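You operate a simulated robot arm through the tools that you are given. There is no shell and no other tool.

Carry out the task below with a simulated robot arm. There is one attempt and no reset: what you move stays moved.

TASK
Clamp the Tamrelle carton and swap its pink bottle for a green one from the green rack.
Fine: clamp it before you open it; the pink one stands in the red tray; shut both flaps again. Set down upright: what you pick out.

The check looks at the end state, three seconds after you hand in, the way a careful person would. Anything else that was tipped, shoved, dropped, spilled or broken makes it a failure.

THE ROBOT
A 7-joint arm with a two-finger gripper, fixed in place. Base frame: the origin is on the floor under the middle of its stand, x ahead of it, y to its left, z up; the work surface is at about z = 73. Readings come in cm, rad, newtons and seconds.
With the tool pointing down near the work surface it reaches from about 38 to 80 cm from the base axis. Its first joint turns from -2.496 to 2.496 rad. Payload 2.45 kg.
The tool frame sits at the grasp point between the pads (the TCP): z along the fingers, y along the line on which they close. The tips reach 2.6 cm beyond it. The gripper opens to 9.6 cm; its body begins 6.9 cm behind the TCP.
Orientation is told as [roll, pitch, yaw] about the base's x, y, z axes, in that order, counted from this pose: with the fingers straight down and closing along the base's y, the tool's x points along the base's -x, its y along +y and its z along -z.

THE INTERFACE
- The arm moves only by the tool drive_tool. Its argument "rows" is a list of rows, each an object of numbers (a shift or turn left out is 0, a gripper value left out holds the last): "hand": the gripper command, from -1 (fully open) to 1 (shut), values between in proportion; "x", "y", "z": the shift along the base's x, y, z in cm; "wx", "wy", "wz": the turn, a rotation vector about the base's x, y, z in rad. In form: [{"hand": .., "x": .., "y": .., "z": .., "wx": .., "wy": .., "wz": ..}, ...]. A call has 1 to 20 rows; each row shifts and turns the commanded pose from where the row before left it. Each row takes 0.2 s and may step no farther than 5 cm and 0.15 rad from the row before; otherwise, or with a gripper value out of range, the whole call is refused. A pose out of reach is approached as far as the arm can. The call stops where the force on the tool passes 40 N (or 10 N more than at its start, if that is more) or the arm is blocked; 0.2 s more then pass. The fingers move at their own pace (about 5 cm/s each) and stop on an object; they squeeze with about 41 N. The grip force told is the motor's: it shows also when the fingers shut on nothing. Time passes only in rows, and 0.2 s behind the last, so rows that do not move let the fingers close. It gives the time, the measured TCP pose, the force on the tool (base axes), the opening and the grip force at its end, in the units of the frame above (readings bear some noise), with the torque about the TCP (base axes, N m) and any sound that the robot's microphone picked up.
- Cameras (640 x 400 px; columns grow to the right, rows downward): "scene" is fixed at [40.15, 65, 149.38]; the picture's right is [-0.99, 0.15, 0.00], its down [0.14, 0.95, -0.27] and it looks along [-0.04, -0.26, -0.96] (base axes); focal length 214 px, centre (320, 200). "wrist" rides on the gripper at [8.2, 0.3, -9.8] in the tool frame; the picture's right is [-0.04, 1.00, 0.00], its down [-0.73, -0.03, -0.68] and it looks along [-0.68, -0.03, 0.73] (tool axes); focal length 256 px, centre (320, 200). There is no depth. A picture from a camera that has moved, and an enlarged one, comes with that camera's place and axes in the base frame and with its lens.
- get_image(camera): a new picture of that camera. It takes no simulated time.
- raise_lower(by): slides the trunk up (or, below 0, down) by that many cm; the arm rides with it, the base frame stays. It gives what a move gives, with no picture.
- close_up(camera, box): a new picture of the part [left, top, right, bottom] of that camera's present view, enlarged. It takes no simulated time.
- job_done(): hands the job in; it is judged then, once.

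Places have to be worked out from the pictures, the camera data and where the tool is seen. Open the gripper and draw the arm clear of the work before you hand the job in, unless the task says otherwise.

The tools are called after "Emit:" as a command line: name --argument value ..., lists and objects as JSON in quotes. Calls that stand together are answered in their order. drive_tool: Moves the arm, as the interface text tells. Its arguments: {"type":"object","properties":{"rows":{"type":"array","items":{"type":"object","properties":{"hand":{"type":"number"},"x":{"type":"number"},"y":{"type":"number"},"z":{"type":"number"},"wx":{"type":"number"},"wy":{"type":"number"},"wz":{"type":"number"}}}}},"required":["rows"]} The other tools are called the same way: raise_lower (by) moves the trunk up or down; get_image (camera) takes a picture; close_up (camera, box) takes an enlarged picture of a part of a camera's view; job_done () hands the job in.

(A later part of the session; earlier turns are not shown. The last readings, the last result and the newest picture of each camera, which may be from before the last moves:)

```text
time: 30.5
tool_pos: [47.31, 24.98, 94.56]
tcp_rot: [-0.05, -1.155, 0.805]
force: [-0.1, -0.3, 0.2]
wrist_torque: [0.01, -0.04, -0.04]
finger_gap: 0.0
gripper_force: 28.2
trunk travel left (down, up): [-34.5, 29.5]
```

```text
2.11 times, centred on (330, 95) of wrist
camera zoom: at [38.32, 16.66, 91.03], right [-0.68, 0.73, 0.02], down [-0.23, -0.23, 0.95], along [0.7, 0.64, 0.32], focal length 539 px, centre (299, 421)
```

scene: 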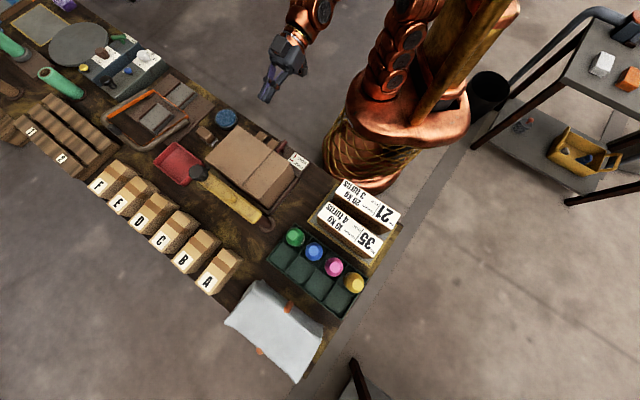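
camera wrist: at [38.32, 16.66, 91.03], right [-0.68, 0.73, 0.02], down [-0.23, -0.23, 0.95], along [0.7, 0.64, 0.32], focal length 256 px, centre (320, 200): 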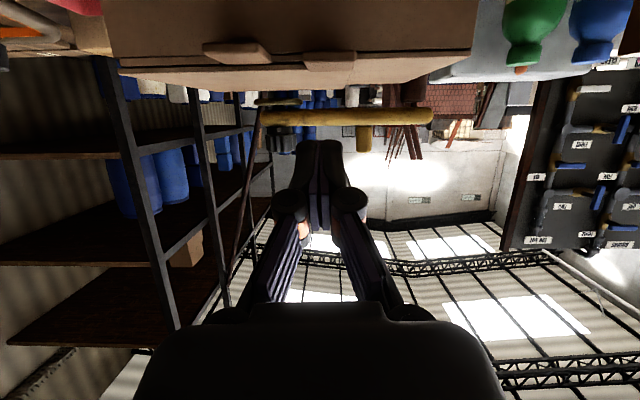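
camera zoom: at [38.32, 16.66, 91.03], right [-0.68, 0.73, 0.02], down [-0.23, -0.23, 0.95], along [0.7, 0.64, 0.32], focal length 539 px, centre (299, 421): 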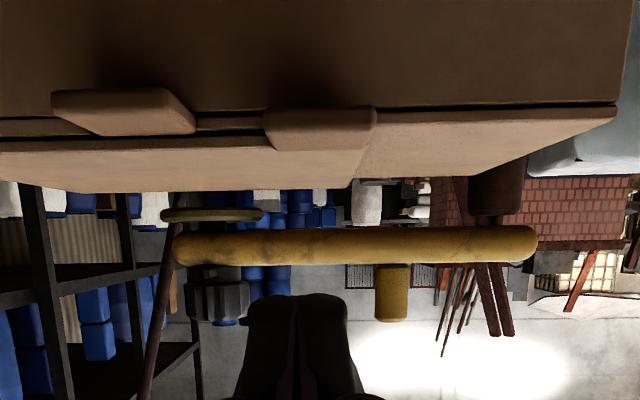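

The tab's underside is at about z = 88, centre at bench coordinate ≈15.2, and its outer edge is close ahead. I raise a little, back off 1.5 cm and shift to the tab's middle, then lower with the trunk to below tab level.

Emit:
drive_tool --rows '[{"z": 3}, {"z": 3}, {"x": -1.4, "y": -0.6}]'

Emit:
raise_lower --by -9

Emit:
close_up --camera "wrist" --box '[180, 0, 480, 190]'

```text
time: 31.3
tool_pos: [45.86, 24.19, 100.58]
tcp_rot: [-0.053, -1.155, 0.809]
force: [0.3, -0.1, -1.1]
wrist_torque: [0.0, 0.01, -0.03]
finger_gap: 0.0
gripper_force: 28.6
trunk travel left (down, up): [-34.5, 29.5]
```

```text
time: 32.5
tool_pos: [45.85, 24.26, 91.53]
tcp_rot: [-0.049, -1.154, 0.805]
force: [0.9, 0.2, -0.9]
wrist_torque: [0.0, 0.03, 0.02]
finger_gap: 0.0
gripper_force: 28.3
trunk travel left (down, up): [-25.5, 38.5]
```

```text
2.11 times, centred on (330, 95) of wrist
camera zoom: at [36.92, 16.02, 88.07], right [-0.68, 0.73, 0.02], down [-0.23, -0.23, 0.95], along [0.7, 0.64, 0.32], focal length 539 px, centre (299, 421)
```

zoom: 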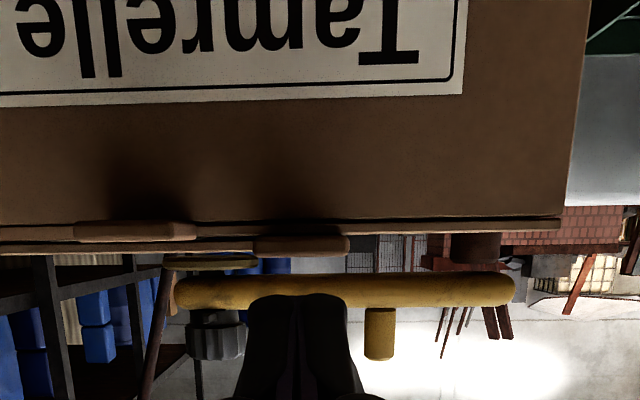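

Now I have a clear side view: the upper flap's tab is at z ≈ 87.9–88.5 and my fingertips are centred on it. I lower the trunk 5.4 cm so the tips sit below it.

Emit:
raise_lower --by -5.4

Emit:
get_image --camera "wrist"

```text
time: 33.5
tool_pos: [45.85, 24.27, 86.01]
tcp_rot: [-0.05, -1.156, 0.807]
force: [0.2, 0.5, 0.9]
wrist_torque: [-0.01, -0.03, -0.04]
finger_gap: 0.0
gripper_force: 28.2
trunk travel left (down, up): [-20.1, 43.9]
```

```text
taken
camera wrist: at [36.92, 16.02, 82.66], right [-0.68, 0.73, 0.02], down [-0.23, -0.23, 0.95], along [0.7, 0.64, 0.32], focal length 256 px, centre (320, 200)
```

wrist: 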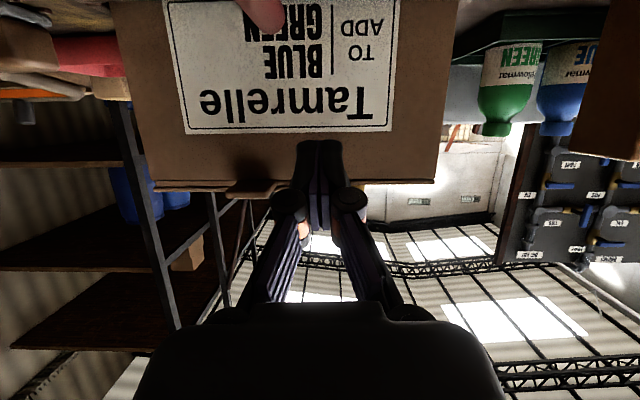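

The tips are below the tab, in front of the label face. I move forward about 3.8 cm to get under the tab, watching the force.

Emit:
drive_tool --rows '[{"x": 0.7, "y": 0.7}, {"x": 0.7, "y": 0.7}, {"x": 0.6, "y": 0.6}, {"x": 0.4, "y": 0.4}, {"x": 0.3, "y": 0.3}]'

Emit:
get_image --camera "wrist"

Emit:
close_up --camera "scene" --box '[220, 80, 320, 180]'

```text
time: 34.7
tool_pos: [48.76, 26.98, 86.24]
tcp_rot: [-0.048, -1.152, 0.806]
force: [-0.4, 0.4, 0.0]
wrist_torque: [-0.01, -0.02, 0.0]
finger_gap: 0.0
gripper_force: 28.6
trunk travel left (down, up): [-20.1, 43.9]
```

```text
taken
camera wrist: at [39.65, 18.75, 82.67], right [-0.68, 0.73, 0.02], down [-0.23, -0.23, 0.95], along [0.7, 0.64, 0.32], focal length 256 px, centre (320, 200)
```

wrist: 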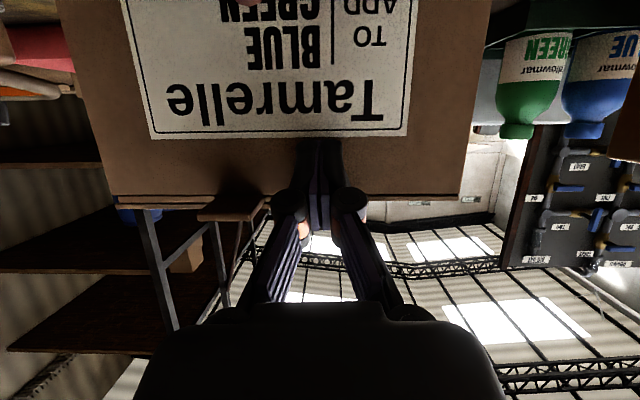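

```text
4.00 times, centred on (270, 130) of scene
camera zoom: at [40.15, 65.0, 149.38], right [-0.99, 0.15, 0.0], down [0.14, 0.95, -0.27], along [-0.04, -0.26, -0.96], focal length 858 px, centre (520, 480)
```

zoom: 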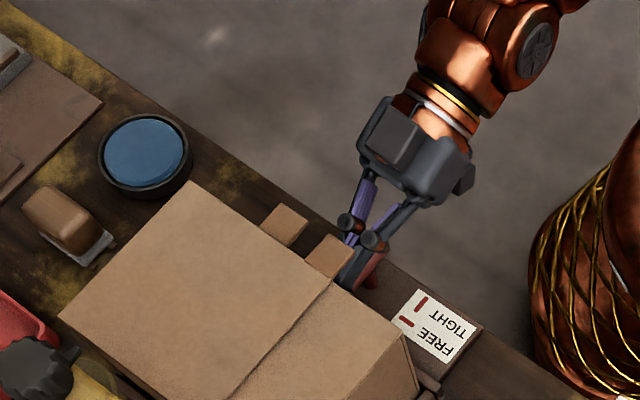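

The fingers are under the upper flap's tab. I lift along the flap's arc (hinge at the far end) up to about 45° and look.

Emit:
drive_tool --rows '[{"z": 0.7}, {"z": 0.8}, {"z": 1.2}, {"z": 1.3}, {"x": 0.32, "y": -0.32, "z": 1.6}, {"x": 0.32, "y": -0.32, "z": 1.6}, {"x": 0.6, "y": -0.6, "z": 1.45}, {"x": 0.6, "y": -0.6, "z": 1.45}]'

Emit:
get_image --camera "wrist"

Emit:
close_up --camera "scene" --box '[190, 60, 330, 200]'

```text
time: 36.5
tool_pos: [50.42, 25.05, 96.33]
tcp_rot: [-0.047, -1.155, 0.805]
force: [0.5, -0.6, -0.2]
wrist_torque: [0.0, 0.0, 0.04]
finger_gap: 0.02
gripper_force: 28.7
trunk travel left (down, up): [-20.1, 43.9]
```

```text
taken
camera wrist: at [41.42, 16.87, 92.75], right [-0.68, 0.73, 0.02], down [-0.23, -0.23, 0.95], along [0.7, 0.64, 0.33], focal length 256 px, centre (320, 200)
```

wrist: 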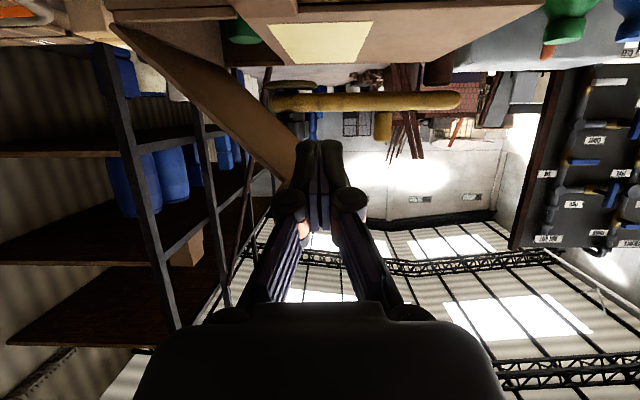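

```text
2.86 times, centred on (260, 130) of scene
camera zoom: at [40.15, 65.0, 149.38], right [-0.99, 0.15, 0.0], down [0.14, 0.95, -0.27], along [-0.04, -0.26, -0.96], focal length 613 px, centre (491, 400)
```

zoom: 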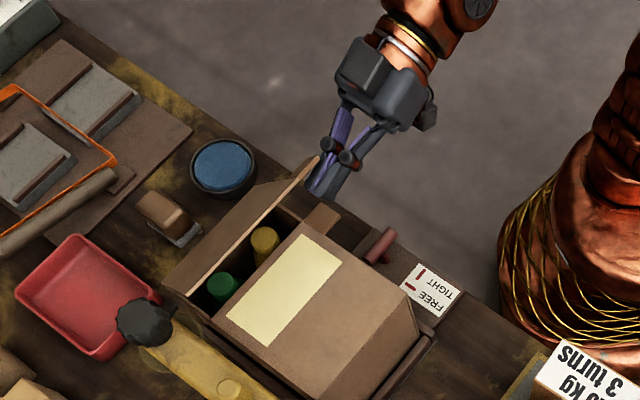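

The flap is swinging up with almost no resistance; a yellow and a green bottle are visible inside. I continue the arc past vertical.

Emit:
drive_tool --rows '[{"x": 0.85, "y": -0.85, "z": 1.15}, {"x": 0.85, "y": -0.85, "z": 1.15}, {"x": 1.03, "y": -1.03, "z": 0.85}, {"x": 1.03, "y": -1.03, "z": 0.85}, {"x": 1.17, "y": -1.17, "z": 0.4}, {"x": 1.17, "y": -1.17, "z": 0.4}]'

Emit:
close_up --camera "scene" --box '[190, 60, 330, 200]'

Emit:
get_image --camera "wrist"

```text
time: 37.9
tool_pos: [56.49, 18.86, 101.0]
tcp_rot: [-0.05, -1.155, 0.807]
force: [-0.1, 0.2, -0.5]
wrist_torque: [0.03, 0.04, -0.02]
finger_gap: 0.0
gripper_force: 28.3
trunk travel left (down, up): [-20.1, 43.9]
```

```text
2.86 times, centred on (260, 130) of scene
camera zoom: at [40.15, 65.0, 149.38], right [-0.99, 0.15, 0.0], down [0.14, 0.95, -0.27], along [-0.04, -0.26, -0.96], focal length 613 px, centre (491, 400)
```

zoom: 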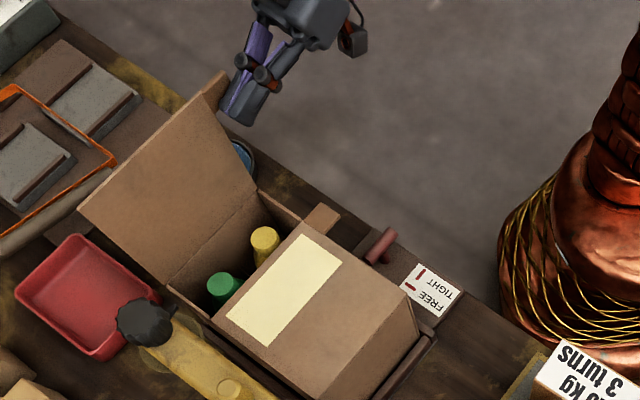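

```text
taken
camera wrist: at [47.58, 10.74, 97.58], right [-0.68, 0.73, 0.02], down [-0.23, -0.23, 0.95], along [0.7, 0.64, 0.33], focal length 256 px, centre (320, 200)
```

wrist: 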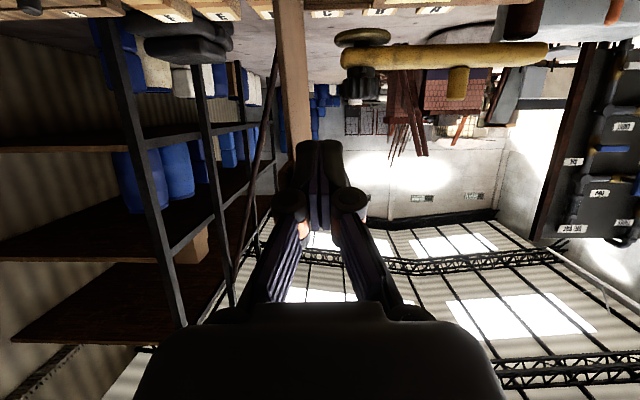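

The flap stands about vertical. I push it further past vertical so it stays open by its own weight.

Emit:
drive_tool --rows '[{"x": 1.2, "y": -1.2}, {"x": 1.2, "y": -1.2}, {"x": 1.13, "y": -1.13, "z": -0.45}, {"x": 1.13, "y": -1.13, "z": -0.45}]'

Emit:
close_up --camera "scene" --box '[170, 40, 330, 200]'

Emit:
get_image --camera "wrist"

```text
time: 38.9
tool_pos: [61.2, 14.24, 100.21]
tcp_rot: [-0.049, -1.156, 0.807]
force: [0.0, 0.2, 0.8]
wrist_torque: [0.0, -0.01, 0.01]
finger_gap: 0.02
gripper_force: 28.3
trunk travel left (down, up): [-20.1, 43.9]
```

```text
2.50 times, centred on (250, 120) of scene
camera zoom: at [40.15, 65.0, 149.38], right [-0.99, 0.15, 0.0], down [0.14, 0.95, -0.27], along [-0.04, -0.26, -0.96], focal length 536 px, centre (495, 400)
```

zoom: 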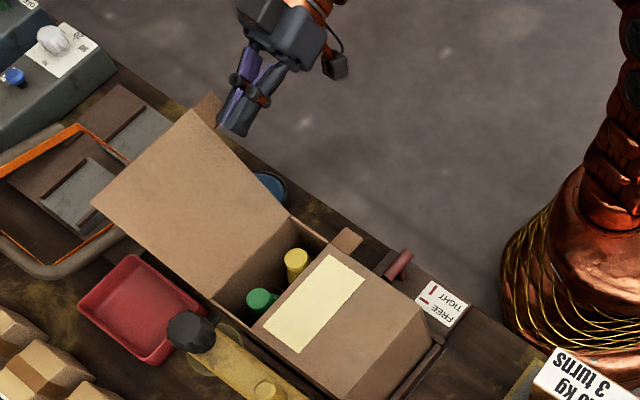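

```text
taken
camera wrist: at [52.21, 6.05, 96.71], right [-0.68, 0.73, 0.02], down [-0.23, -0.23, 0.95], along [0.7, 0.64, 0.32], focal length 256 px, centre (320, 200)
```

wrist: 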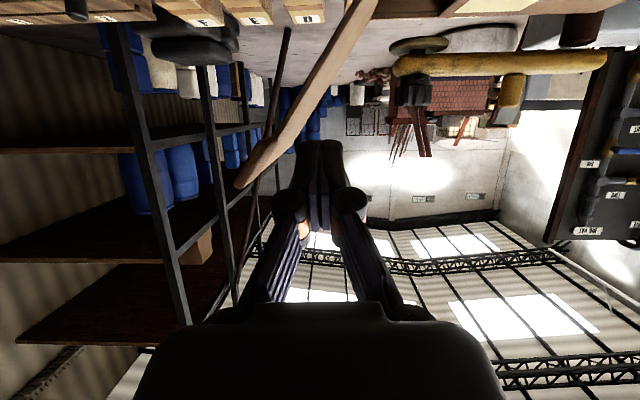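

The upper flap stays open past vertical. Now I go to the inner flap's tab (centre ≈20.6 along the bench): back off, slide along, and descend in front of it.

Emit:
drive_tool --rows '[{"x": -1.35, "y": -1.35}, {"x": -1.35, "y": -1.35}, {"x": -2.23, "y": 2.23}, {"x": -2.23, "y": 2.23}, {"x": -2.23, "y": 2.23}, {"x": -2.23, "y": 2.23}, {"z": -3}, {"z": -3}, {"z": -3}]'

Emit:
get_image --camera "wrist"

Emit:
close_up --camera "scene" --box '[170, 40, 330, 200]'

```text
time: 40.9
tool_pos: [49.7, 20.48, 91.16]
tcp_rot: [-0.047, -1.154, 0.803]
force: [0.0, -0.8, -0.7]
wrist_torque: [-0.01, 0.01, -0.01]
finger_gap: 0.0
gripper_force: 28.7
trunk travel left (down, up): [-20.1, 43.9]
```

```text
taken
camera wrist: at [40.61, 12.3, 87.65], right [-0.68, 0.73, 0.02], down [-0.23, -0.23, 0.95], along [0.7, 0.64, 0.32], focal length 256 px, centre (320, 200)
```

wrist: 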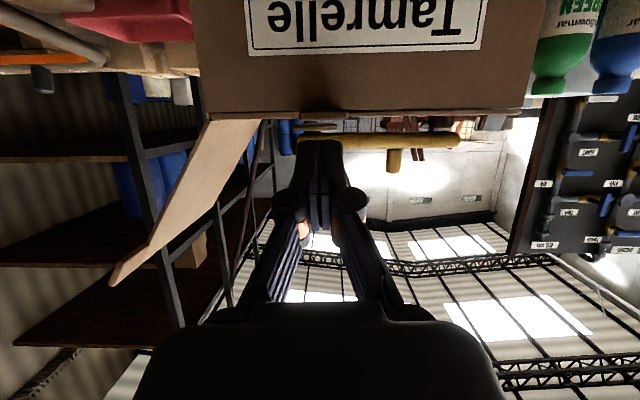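

```text
2.50 times, centred on (250, 120) of scene
camera zoom: at [40.15, 65.0, 149.38], right [-0.99, 0.15, 0.0], down [0.14, 0.95, -0.27], along [-0.04, -0.26, -0.96], focal length 536 px, centre (495, 400)
```

zoom: 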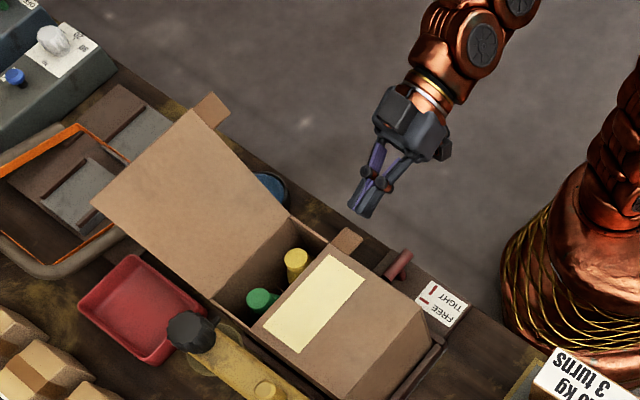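

The tab of the inner flap is straight ahead at z ≈ 87.6. I shift slightly, go below it, then forward under it.

Emit:
drive_tool --rows '[{"x": -0.25, "y": 0.25, "z": -2}, {"z": -2}, {"z": -1.5}, {"x": 0.7, "y": 0.7}, {"x": 0.7, "y": 0.7}, {"x": 0.6, "y": 0.6}, {"x": 0.35, "y": 0.35}]'

Emit:
get_image --camera "wrist"

Emit:
close_up --camera "scene" --box '[220, 80, 320, 180]'

```text
time: 42.5
tool_pos: [51.69, 23.23, 85.7]
tcp_rot: [-0.048, -1.153, 0.806]
force: [0.9, 0.0, 0.0]
wrist_torque: [-0.02, 0.04, 0.01]
finger_gap: 0.0
gripper_force: 28.4
trunk travel left (down, up): [-20.1, 43.9]
```

```text
taken
camera wrist: at [42.72, 14.96, 82.17], right [-0.68, 0.73, 0.02], down [-0.23, -0.23, 0.95], along [0.7, 0.64, 0.32], focal length 256 px, centre (320, 200)
```

wrist: 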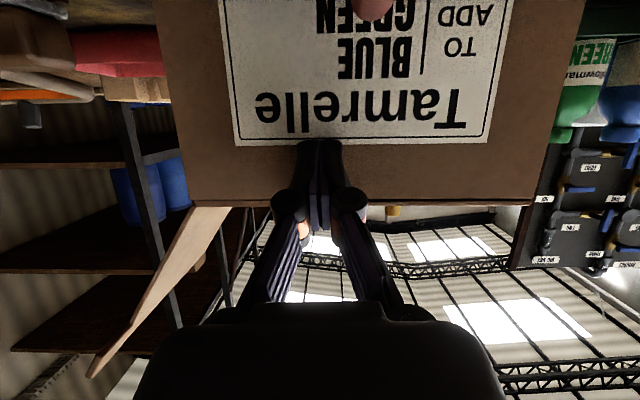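

```text
4.00 times, centred on (270, 130) of scene
camera zoom: at [40.15, 65.0, 149.38], right [-0.99, 0.15, 0.0], down [0.14, 0.95, -0.27], along [-0.04, -0.26, -0.96], focal length 858 px, centre (520, 480)
```

zoom: 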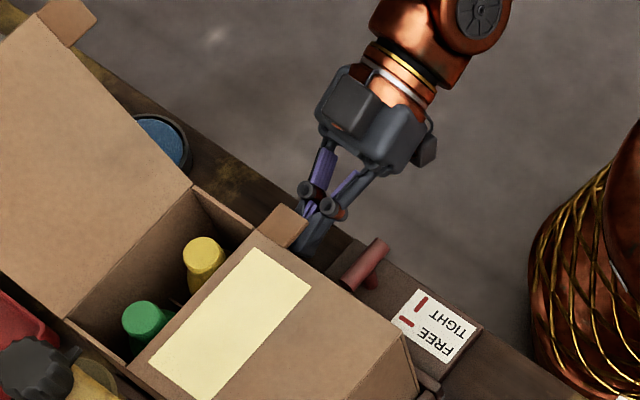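

The fingers are under the inner flap's tab (slightly off-centre, I correct 0.4 cm). I lift it along its arc toward the rack side.

Emit:
drive_tool --rows '[{"x": 0.28, "y": -0.28, "z": 0.5}, {"z": 1.0}, {"z": 1.3}, {"z": 1.5}, {"x": -0.35, "y": 0.35, "z": 1.7}, {"x": -0.35, "y": 0.35, "z": 1.7}, {"x": -0.65, "y": 0.65, "z": 1.5}, {"x": -0.65, "y": 0.65, "z": 1.5}, {"x": -0.91, "y": 0.91, "z": 1.24}, {"x": -0.91, "y": 0.91, "z": 1.24}]'

Emit:
close_up --camera "scene" --box '[190, 60, 330, 200]'

```text
time: 44.7
tool_pos: [48.27, 26.64, 98.85]
tcp_rot: [-0.047, -1.151, 0.806]
force: [0.0, 0.2, 0.3]
wrist_torque: [-0.01, -0.02, 0.03]
finger_gap: 0.0
gripper_force: 28.5
trunk travel left (down, up): [-20.1, 43.9]
```

```text
2.86 times, centred on (260, 130) of scene
camera zoom: at [40.15, 65.0, 149.38], right [-0.99, 0.15, 0.0], down [0.14, 0.95, -0.27], along [-0.04, -0.26, -0.96], focal length 613 px, centre (491, 400)
```

zoom: 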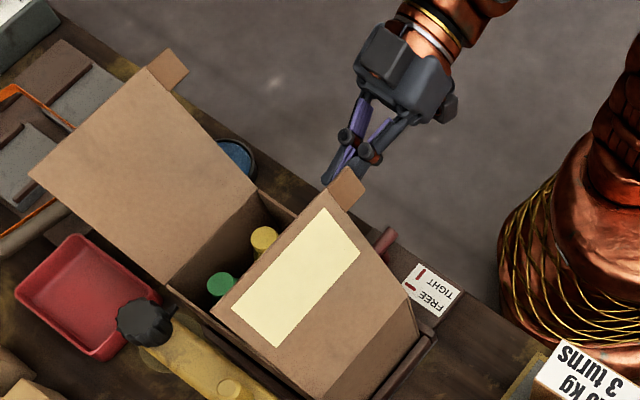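

The inner flap is rising well. I continue past vertical.

Emit:
drive_tool --rows '[{"x": -1.11, "y": 1.11, "z": 0.86}, {"x": -1.11, "y": 1.11, "z": 0.86}, {"x": -1.22, "y": 1.22, "z": 0.43}, {"x": -1.22, "y": 1.22, "z": 0.43}, {"x": -1.26, "y": 1.26}, {"x": -1.26, "y": 1.26}, {"x": -1.2, "y": 1.2, "z": -0.5}, {"x": -1.2, "y": 1.2, "z": -0.5}]'

Emit:
close_up --camera "scene" --box '[190, 60, 350, 220]'

Emit:
get_image --camera "wrist"

```text
time: 46.5
tool_pos: [38.54, 36.21, 100.54]
tcp_rot: [-0.049, -1.155, 0.806]
force: [0.5, -0.1, 0.7]
wrist_torque: [-0.01, 0.01, -0.02]
finger_gap: 0.01
gripper_force: 28.9
trunk travel left (down, up): [-20.1, 43.9]
```

```text
2.50 times, centred on (270, 140) of scene
camera zoom: at [40.15, 65.0, 149.38], right [-0.99, 0.15, 0.0], down [0.14, 0.95, -0.27], along [-0.04, -0.26, -0.96], focal length 536 px, centre (445, 350)
```

zoom: 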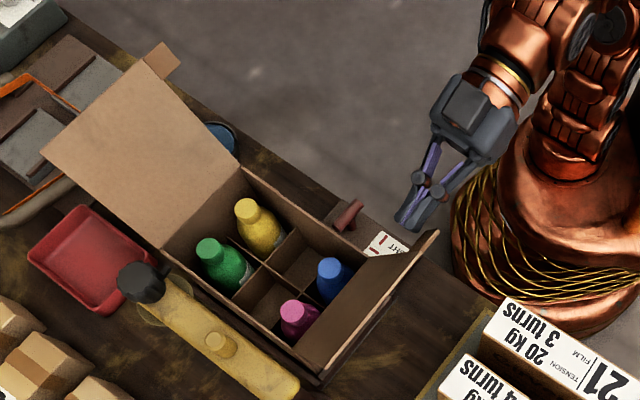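

```text
taken
camera wrist: at [29.53, 28.07, 96.98], right [-0.68, 0.73, 0.02], down [-0.23, -0.23, 0.95], along [0.7, 0.64, 0.32], focal length 256 px, centre (320, 200)
```

wrist: 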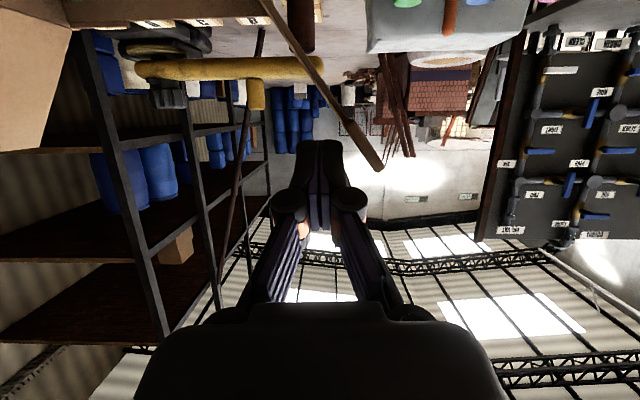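

The carton is open: 2×3 cells with yellow and green at the far end, blue (robot side) and pink (far side) at the rack end, middle cells empty. I push the inner flap a bit further open to make room for the hand above the pink bottle.

Emit:
drive_tool --rows '[{"x": -1.0, "y": 1.0, "z": -0.5}, {"x": -1.0, "y": 1.0, "z": -0.8}, {"x": -1.0, "y": 1.0, "z": -1.0}, {"x": -0.6, "y": 0.6, "z": -0.7}]'

Emit:
close_up --camera "scene" --box '[190, 60, 350, 220]'

Emit:
get_image --camera "wrist"

```text
time: 47.5
tool_pos: [35.28, 39.63, 96.88]
tcp_rot: [0.052, -1.139, 0.714]
force: [8.0, -6.8, -6.9]
wrist_torque: [-0.15, -0.11, -0.09]
finger_gap: 0.0
gripper_force: 28.6
trunk travel left (down, up): [-20.1, 43.9]
```

```text
2.50 times, centred on (270, 140) of scene
camera zoom: at [40.15, 65.0, 149.38], right [-0.99, 0.15, 0.0], down [0.14, 0.95, -0.27], along [-0.04, -0.26, -0.96], focal length 536 px, centre (445, 350)
```

zoom: 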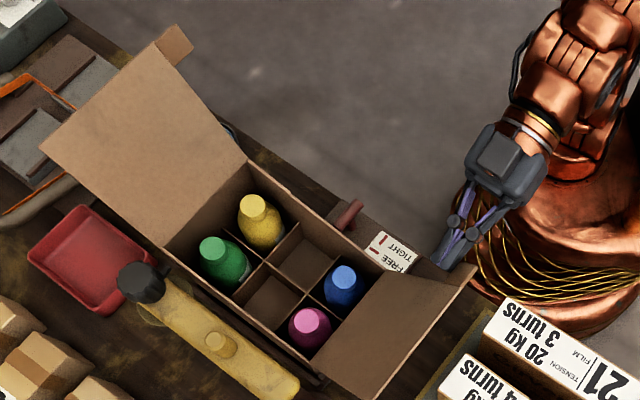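

```text
taken
camera wrist: at [26.2, 31.47, 93.64], right [-0.68, 0.73, 0.06], down [-0.19, -0.25, 0.95], along [0.71, 0.63, 0.31], focal length 256 px, centre (320, 200)
```

wrist: 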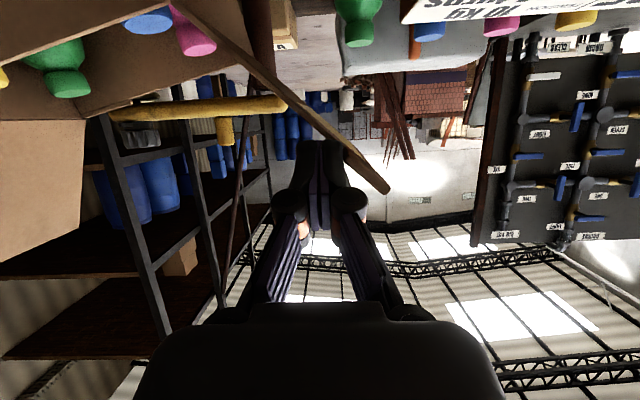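

The inner flap seems to be at its end of travel (light 12 N). I move the fingers off it, rise clear, and bring the tool back to pointing straight down over the carton to look inside.

Emit:
drive_tool --rows '[{"x": 1.4, "y": -1.4, "z": 0.5}, {"z": 4}, {"z": 4}, {"z": 4}, {"wx": -0.0933, "wy": 0.1076}, {"wx": -0.0933, "wy": 0.1076}, {"wx": -0.0933, "wy": 0.1076}, {"wx": -0.0933, "wy": 0.1076}, {"x": 1.5, "wx": -0.0933, "wy": 0.1076}, {"x": 1.5, "wx": -0.0933, "wy": 0.1076}, {"x": 1.5, "wx": -0.0933, "wy": 0.1076}, {"x": 1.5, "wx": -0.0933, "wy": 0.1076}, {"hand": -1, "wz": -0.143}, {"wz": -0.143}, {"wz": -0.143}, {"wz": -0.143}, {"wz": -0.142}]'

Emit:
get_image --camera "wrist"

Emit:
get_image --camera "scene"

```text
time: 51.1
tool_pos: [32.68, 31.37, 96.72]
tcp_rot: [0.027, -0.205, 0.035]
force: [1.5, -1.4, -0.4]
wrist_torque: [0.11, 0.12, 0.0]
finger_gap: 9.6
gripper_force: 0.0
out of reach, approached as far as the arm can: row 8, 9, 10, 11, 12, 17
trunk travel left (down, up): [-20.1, 43.9]
```

```text
taken
camera wrist: at [22.76, 31.16, 104.7], right [0.0, 1.0, 0.04], down [0.58, -0.03, 0.81], along [0.81, 0.02, -0.58], focal length 256 px, centre (320, 200)
```

wrist: 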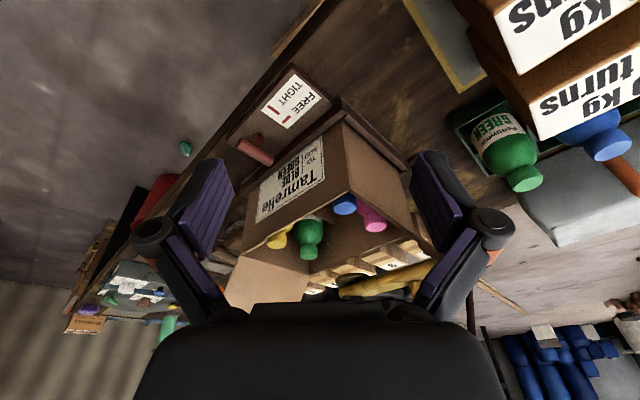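

```text
taken
```

scene: 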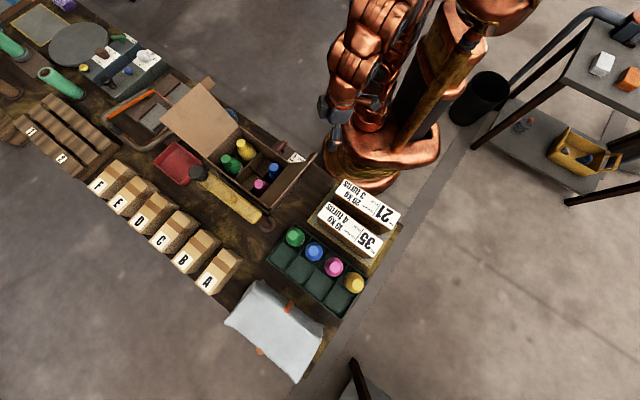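

At this low trunk height the arm could not hold that pose and drifted inward toward the column; forces are small. I check the inner flap closely before raising the trunk.

Emit:
close_up --camera "wrist" --box '[200, 80, 460, 310]'

Emit:
close_up --camera "scene" --box '[220, 80, 380, 220]'

```text
1.74 times, centred on (330, 195) of wrist
camera zoom: at [22.76, 31.16, 104.7], right [0.0, 1.0, 0.04], down [0.58, -0.03, 0.81], along [0.81, 0.02, -0.58], focal length 445 px, centre (303, 209)
```

zoom: 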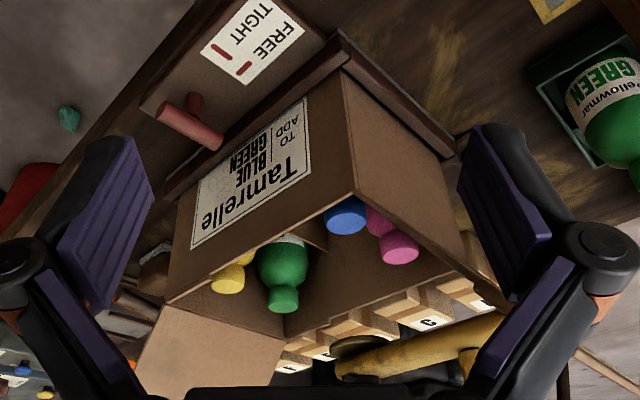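

```text
2.86 times, centred on (300, 150) of scene
camera zoom: at [40.15, 65.0, 149.38], right [-0.99, 0.15, 0.0], down [0.14, 0.95, -0.27], along [-0.04, -0.26, -0.96], focal length 613 px, centre (377, 343)
```

zoom: 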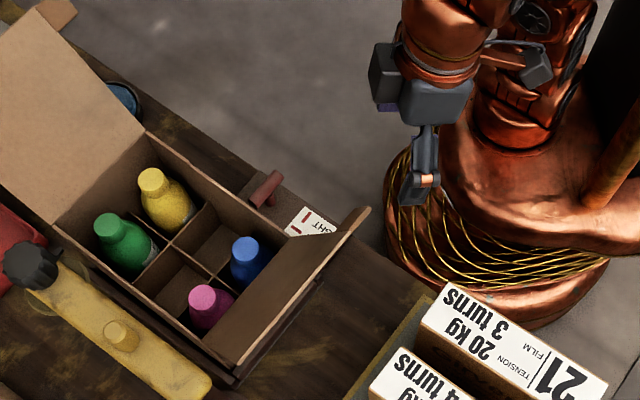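

The flap is fine (seen edge-on at ~127°) and the hand is clear of it. I raise the trunk 20 cm to regain a good working posture.

Emit:
raise_lower --by 20

Emit:
drive_tool --rows '[{"x": 3, "y": 1, "wy": 0.1, "wx": -0.013, "wz": -0.018}, {"x": 3, "y": 2, "wy": 0.105, "wx": -0.014, "wz": -0.018}, {"x": 3, "y": 2}, {"x": 3, "y": 2, "z": -2}, {"z": -3}]'

Emit:
get_image --camera "wrist"

```text
time: 53.3
tool_pos: [32.59, 31.36, 116.75]
tcp_rot: [0.028, -0.206, 0.038]
force: [-1.1, -0.3, -0.7]
wrist_torque: [-0.01, 0.03, 0.03]
finger_gap: 9.58
gripper_force: 0.1
trunk travel left (down, up): [-40.1, 23.9]
```

```text
time: 54.5
tool_pos: [42.4, 35.94, 102.74]
tcp_rot: [0.004, 0.001, 0.004]
force: [0.0, -0.2, 0.0]
wrist_torque: [0.02, -0.01, 0.04]
finger_gap: 9.57
gripper_force: 0.1
out of reach, approached as far as the arm can: row 1, 2, 3
trunk travel left (down, up): [-40.1, 23.9]
```

```text
taken
camera wrist: at [34.11, 36.24, 112.68], right [0.04, 1.0, 0.01], down [0.73, -0.03, 0.68], along [0.68, -0.02, -0.73], focal length 256 px, centre (320, 200)
```

wrist: 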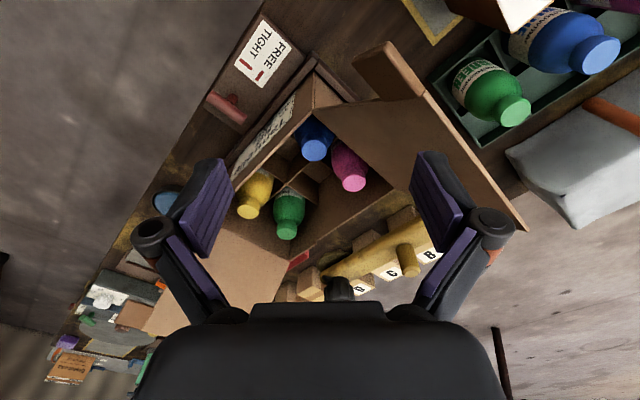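

Good posture again. I zoom in on the bottles inside the carton to locate the pink cap.

Emit:
close_up --camera "wrist" --box '[230, 90, 430, 250]'

Emit:
close_up --camera "scene" --box '[210, 120, 320, 220]'

```text
2.50 times, centred on (330, 170) of wrist
camera zoom: at [34.11, 36.24, 112.68], right [0.04, 1.0, 0.01], down [0.73, -0.03, 0.68], along [0.68, -0.02, -0.73], focal length 640 px, centre (295, 275)
```

zoom: 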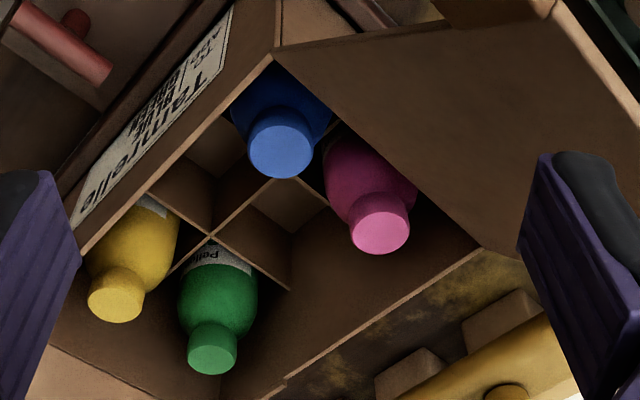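

```text
4.00 times, centred on (265, 170) of scene
camera zoom: at [40.15, 65.0, 149.38], right [-0.99, 0.15, 0.0], down [0.14, 0.95, -0.27], along [-0.04, -0.26, -0.96], focal length 858 px, centre (540, 320)
```

zoom: 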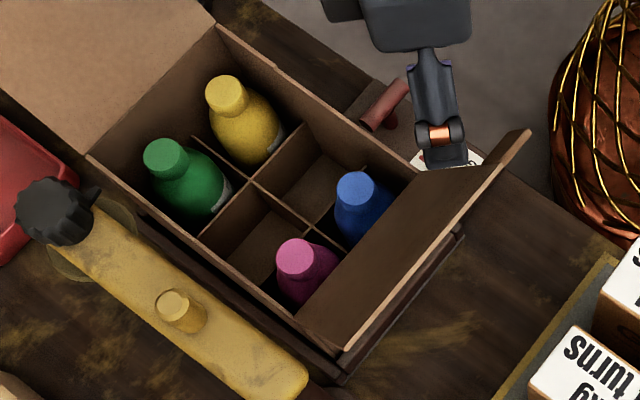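

Pink cap: top at z ≈ 86.6, centre ≈ (55.6, 40.2). Before picking, I test the reach to the red tray with an empty, outward-tilted gripper, since the tray is far out; I travel high to clear the open flaps.

Emit:
drive_tool --rows '[{"x": 3, "z": 3}, {"x": 3, "z": 3}, {"x": 3, "z": 2}, {"x": 4}, {"x": 4}, {"x": 4, "wy": -0.13}, {"x": 4, "wy": -0.13}, {"x": 3, "wy": -0.13}, {"x": 3, "wy": -0.13}]'

Emit:
get_image --camera "wrist"

```text
time: 56.5
tool_pos: [60.99, 35.86, 104.72]
tcp_rot: [0.001, -0.522, 0.005]
force: [-0.6, -0.2, 1.4]
wrist_torque: [0.0, 0.05, -0.01]
finger_gap: 9.61
gripper_force: 0.1
out of reach, approached as far as the arm can: row 1, 2, 3, 4, 5
trunk travel left (down, up): [-40.1, 23.9]
```

```text
taken
camera wrist: at [49.06, 36.07, 109.24], right [0.03, 1.0, 0.02], down [0.3, -0.03, 0.95], along [0.95, -0.02, -0.3], focal length 256 px, centre (320, 200)
```

wrist: 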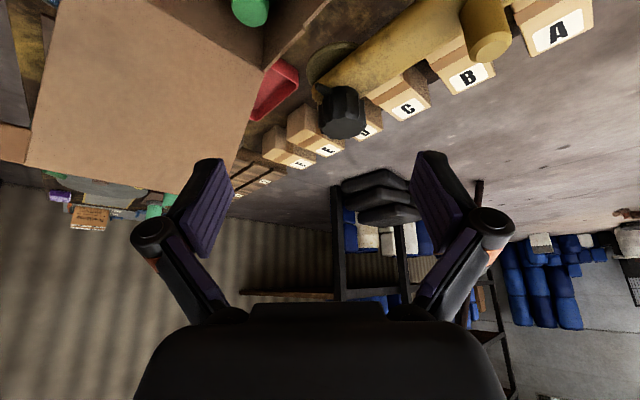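

The arm lacks height at this trunk level. I raise the trunk by 12 cm and continue outward toward the tray.

Emit:
raise_lower --by 12

Emit:
drive_tool --rows '[{"x": 4, "y": -1}, {"x": 4, "y": -2}, {"x": 4, "y": -2}, {"x": 4, "y": -3}, {"x": 4, "y": -3}]'

Emit:
get_image --camera "wrist"

```text
time: 58.0
tool_pos: [60.95, 35.67, 116.73]
tcp_rot: [0.002, -0.521, 0.005]
force: [0.9, -0.2, 0.0]
wrist_torque: [0.03, -0.03, 0.03]
finger_gap: 9.63
gripper_force: 0.0
trunk travel left (down, up): [-52.1, 11.9]
```

```text
time: 59.2
tool_pos: [75.58, 27.24, 115.54]
tcp_rot: [0.004, -0.521, 0.005]
force: [0.2, -0.7, 0.7]
wrist_torque: [0.01, 0.03, 0.02]
finger_gap: 9.63
gripper_force: 0.0
out of reach, approached as far as the arm can: row 4, 5
trunk travel left (down, up): [-52.1, 11.9]
```

```text
taken
camera wrist: at [63.7, 27.58, 119.98], right [0.03, 1.0, 0.02], down [0.3, -0.03, 0.95], along [0.95, -0.02, -0.3], focal length 256 px, centre (320, 200)
```

wrist: 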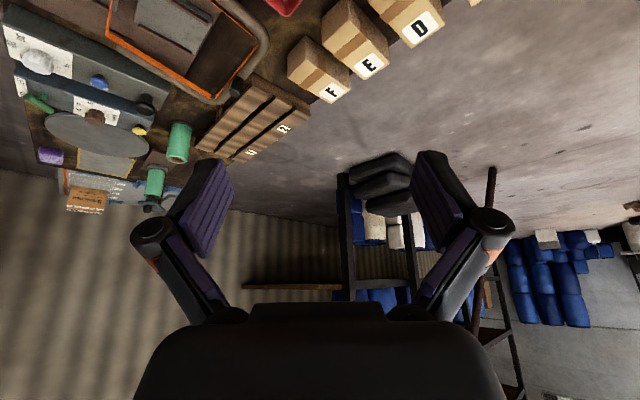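

Reach at this height is about 80 cm radius. I narrow the fingers and try lower and further out, beyond the flap's side (toward the tray), to see how far the arm gets at placing height.

Emit:
drive_tool --rows '[{"hand": 0.5, "y": 4, "z": -2}, {"y": 2, "x": 1, "z": -3}, {"x": 2, "z": -3}, {"x": 2, "z": -3}, {"x": 2, "z": -2}]'

Emit:
get_image --camera "wrist"

```text
time: 60.4
tool_pos: [80.15, 32.73, 102.29]
tcp_rot: [0.002, -0.521, 0.005]
force: [0.4, 0.7, 0.3]
wrist_torque: [0.04, 0.0, 0.01]
finger_gap: 2.4
gripper_force: 0.1
out of reach, approached as far as the arm can: row 1, 2, 5
trunk travel left (down, up): [-52.1, 11.9]
```

```text
taken
camera wrist: at [68.31, 33.06, 106.72], right [0.03, 1.0, 0.02], down [0.3, -0.03, 0.95], along [0.95, -0.02, -0.3], focal length 256 px, centre (320, 200)
```

wrist: 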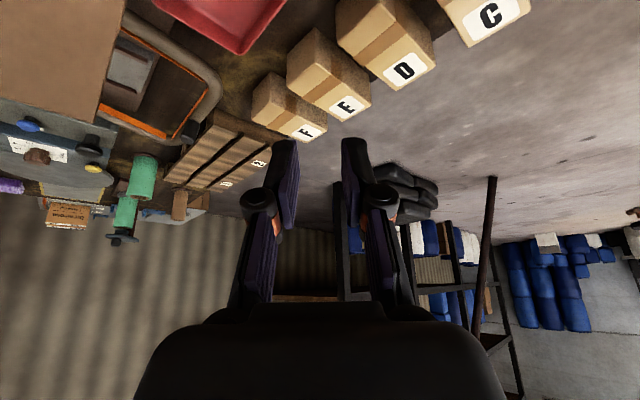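

The arm reaches radius ≈86.6 at z ≈ 102 with a 30° tilt, and more lower down, so the tray is reachable with a tilted hand – but the open upper flap would be in the way. Plan: set the pink bottle upright on the free bench strip on the robot side for now, insert green, shut the flaps, then carry pink to the tray. I return over the pink bottle, straight down.

Emit:
drive_tool --rows '[{"hand": -1, "x": -4, "y": 1, "z": 1, "wy": 0.13}, {"x": -4, "y": 1, "z": 1, "wy": 0.13}, {"x": -4, "y": 1, "z": 1, "wy": 0.13}, {"x": -4, "y": 1, "z": 1, "wy": 0.131}, {"x": -4, "y": 1.2, "z": 1}, {"x": -4.3, "y": 1.2, "z": 1}]'

Emit:
get_image --camera "wrist"

```text
time: 61.8
tool_pos: [56.6, 36.19, 104.43]
tcp_rot: [0.005, -0.062, 0.003]
force: [1.2, -0.3, -1.2]
wrist_torque: [0.01, 0.05, -0.01]
finger_gap: 9.6
gripper_force: 0.1
out of reach, approached as far as the arm can: row 1, 2, 3, 4
trunk travel left (down, up): [-52.1, 11.9]
```

```text
taken
camera wrist: at [48.06, 36.54, 113.76], right [0.04, 1.0, 0.01], down [0.69, -0.03, 0.72], along [0.72, -0.02, -0.69], focal length 256 px, centre (320, 200)
```

wrist: 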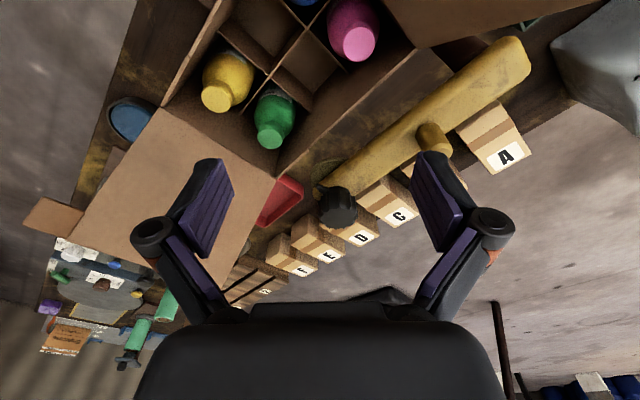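

I correct the small tilt, centre over the pink cap, pre-set the opening to about 5 cm, and descend part way to check alignment.

Emit:
drive_tool --rows '[{"hand": -0.05, "x": -0.5, "y": 2, "wy": 0.062}, {"x": -0.5, "y": 2}, {"z": -2.5}, {"z": -2.5}, {"z": -2.0}]'

Emit:
get_image --camera "wrist"

Emit:
close_up --camera "scene" --box '[210, 120, 320, 220]'

```text
time: 63.0
tool_pos: [55.75, 40.26, 97.32]
tcp_rot: [0.002, -0.003, 0.005]
force: [-0.3, -0.1, 1.0]
wrist_torque: [-0.01, 0.0, 0.01]
finger_gap: 5.04
gripper_force: 0.0
trunk travel left (down, up): [-52.1, 11.9]
```

```text
taken
camera wrist: at [47.66, 40.51, 107.2], right [0.04, 1.0, 0.0], down [0.73, -0.03, 0.68], along [0.68, -0.02, -0.73], focal length 256 px, centre (320, 200)
```

wrist: 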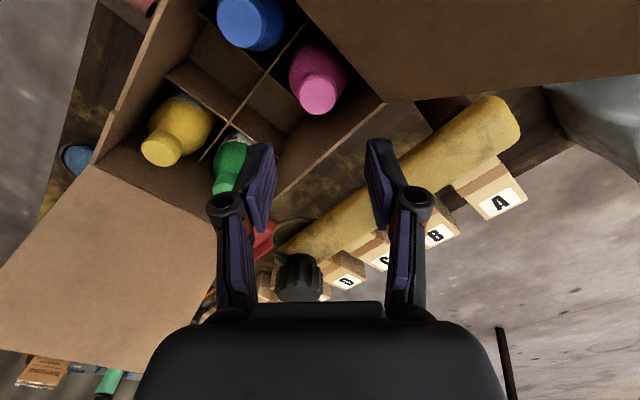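

```text
4.00 times, centred on (265, 170) of scene
camera zoom: at [40.15, 65.0, 149.38], right [-0.99, 0.15, 0.0], down [0.14, 0.95, -0.27], along [-0.04, -0.26, -0.96], focal length 858 px, centre (540, 320)
```

zoom: 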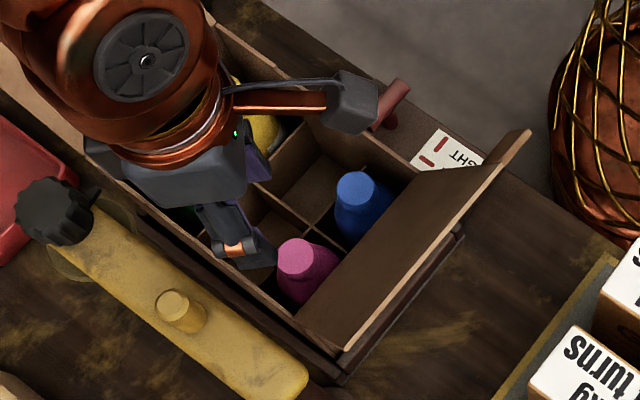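

The cap is centred between the fingers. I descend so the tips reach just below the cap rim, shifting 0.3 cm in x.

Emit:
drive_tool --rows '[{"x": -0.3, "z": -2.5}, {"z": -2.5}, {"z": -2.0}, {"z": -1.7}, {"z": -1.7}]'

Emit:
get_image --camera "wrist"

Emit:
close_up --camera "scene" --box '[210, 120, 320, 220]'

```text
time: 64.2
tool_pos: [55.53, 40.09, 86.8]
tcp_rot: [0.005, -0.003, 0.002]
force: [2.4, -2.0, -0.2]
wrist_torque: [-0.03, 0.05, -0.09]
finger_gap: 4.93
gripper_force: 0.0
trunk travel left (down, up): [-52.1, 11.9]
```

```text
taken
camera wrist: at [47.42, 40.48, 96.7], right [0.04, 1.0, 0.01], down [0.73, -0.03, 0.68], along [0.68, -0.02, -0.73], focal length 256 px, centre (320, 200)
```

wrist: 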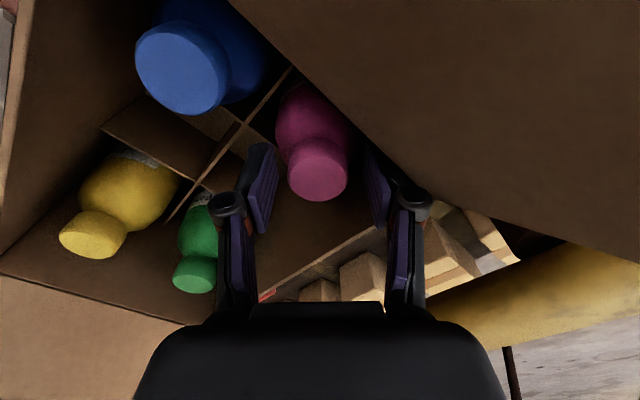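

```text
4.00 times, centred on (265, 170) of scene
camera zoom: at [40.15, 65.0, 149.38], right [-0.99, 0.15, 0.0], down [0.14, 0.95, -0.27], along [-0.04, -0.26, -0.96], focal length 858 px, centre (540, 320)
```

zoom: 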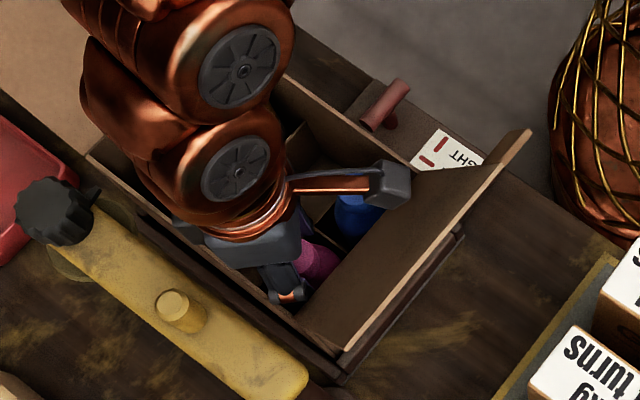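

The cap sits right between the pads (only a faint 3 N brush with the flap). I close the fingers on the cap.

Emit:
drive_tool --rows '[{"hand": 1}, {}, {}, {}, {}]'

Emit:
get_image --camera "wrist"

```text
time: 65.4
tool_pos: [55.42, 40.25, 87.03]
tcp_rot: [0.006, -0.003, 0.005]
force: [0.0, 0.7, 0.2]
wrist_torque: [0.12, 0.09, 0.03]
finger_gap: 3.05
gripper_force: 40.8
trunk travel left (down, up): [-52.1, 11.9]
```

```text
taken
camera wrist: at [47.36, 40.52, 96.74], right [0.04, 1.0, 0.0], down [0.73, -0.03, 0.68], along [0.68, -0.02, -0.73], focal length 256 px, centre (320, 200)
```

wrist: 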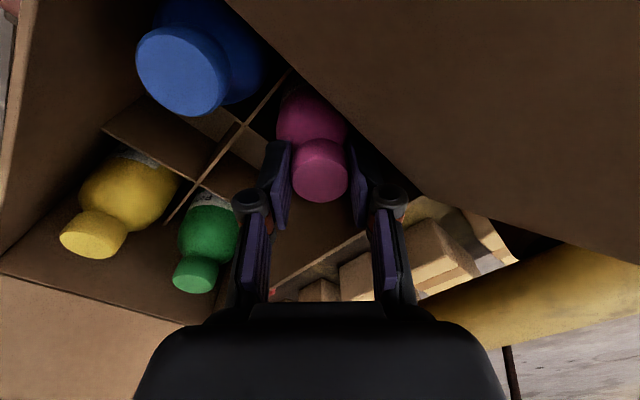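

Gripped the cap (gap 3.05, 40.8 N). I lift it slowly, then higher.

Emit:
drive_tool --rows '[{"z": 0.7}, {"z": 1.3}, {"z": 2}, {"z": 2.5}, {"z": 2.5}, {"z": 2.5}]'

Emit:
get_image --camera "wrist"

```text
time: 66.8
tool_pos: [55.33, 40.15, 98.32]
tcp_rot: [0.003, -0.002, 0.006]
force: [0.0, 0.5, -3.0]
wrist_torque: [-0.02, -0.01, -0.02]
finger_gap: 3.06
gripper_force: 41.5
trunk travel left (down, up): [-52.1, 11.9]
```

```text
taken
camera wrist: at [47.36, 40.46, 108.27], right [0.04, 1.0, 0.0], down [0.73, -0.03, 0.68], along [0.68, -0.02, -0.73], focal length 256 px, centre (320, 200)
```

wrist: 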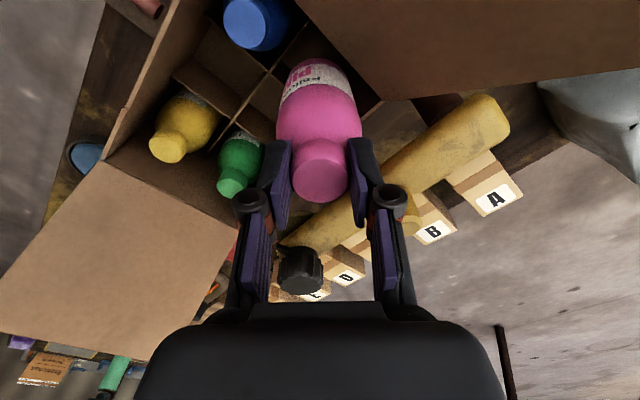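

Pink is held upright (about 3 N weight). I raise the trunk 7 cm to clear the carton wall, keeping the hand still.

Emit:
raise_lower --by 7

Emit:
get_image --camera "scene"

```text
time: 67.8
tool_pos: [55.52, 40.14, 105.43]
tcp_rot: [0.006, -0.002, 0.007]
force: [-0.7, -0.3, -3.4]
wrist_torque: [0.01, -0.01, 0.01]
finger_gap: 3.05
gripper_force: 40.9
trunk travel left (down, up): [-59.1, 4.9]
```

```text
taken
```

scene: 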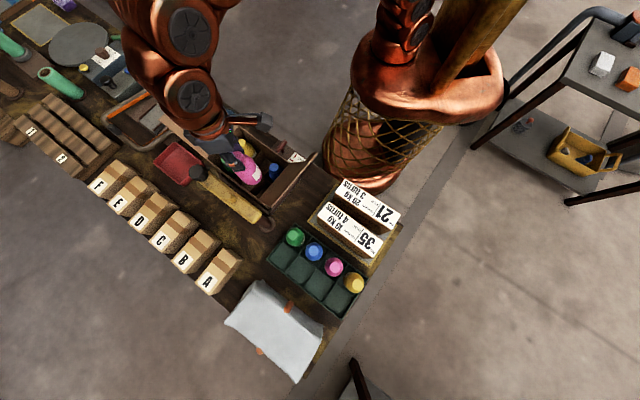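

I carry the bottle at this height over the label wall to the robot side, then along the bench to a free bare spot beyond the carton's end (about (59.0, 12.4)), turning the hand to 45° on the way.

Emit:
drive_tool --rows '[{"x": -0.7, "y": -3.32, "wz": 0.13}, {"x": -0.7, "y": -3.32, "wz": 0.13}, {"x": -0.7, "y": -3.32, "wz": 0.13}, {"x": -0.7, "y": -3.32, "wz": 0.13}, {"x": -0.7, "y": -3.32, "wz": 0.13}, {"x": -0.7, "y": -3.32, "wz": 0.13}, {"x": 2.57, "y": -2.6}, {"x": 2.57, "y": -2.6}, {"x": 2.57, "y": -2.6}]'

Emit:
get_image --camera "wrist"

Emit:
get_image --camera "scene"

```text
time: 69.8
tool_pos: [58.95, 12.26, 105.42]
tcp_rot: [0.007, 0.0, 0.785]
force: [-0.8, 0.9, -2.3]
wrist_torque: [-0.02, -0.02, 0.01]
finger_gap: 3.04
gripper_force: 41.3
trunk travel left (down, up): [-59.1, 4.9]
```

```text
taken
camera wrist: at [53.04, 6.83, 115.26], right [-0.68, 0.74, 0.01], down [0.54, 0.49, 0.68], along [0.5, 0.46, -0.73], focal length 256 px, centre (320, 200)
```

wrist: 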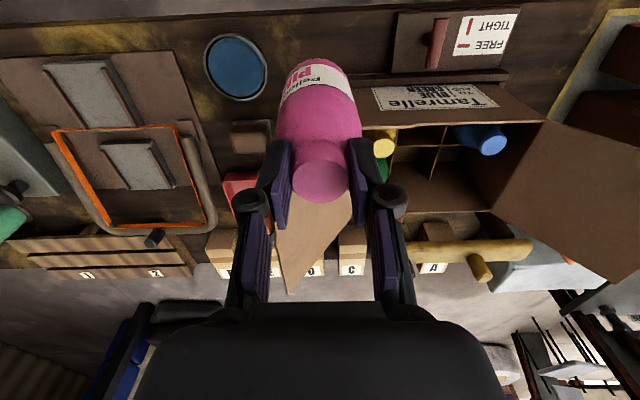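

```text
taken
```

scene: 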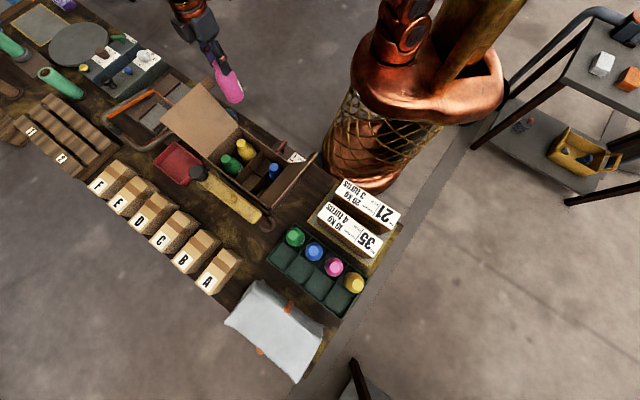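

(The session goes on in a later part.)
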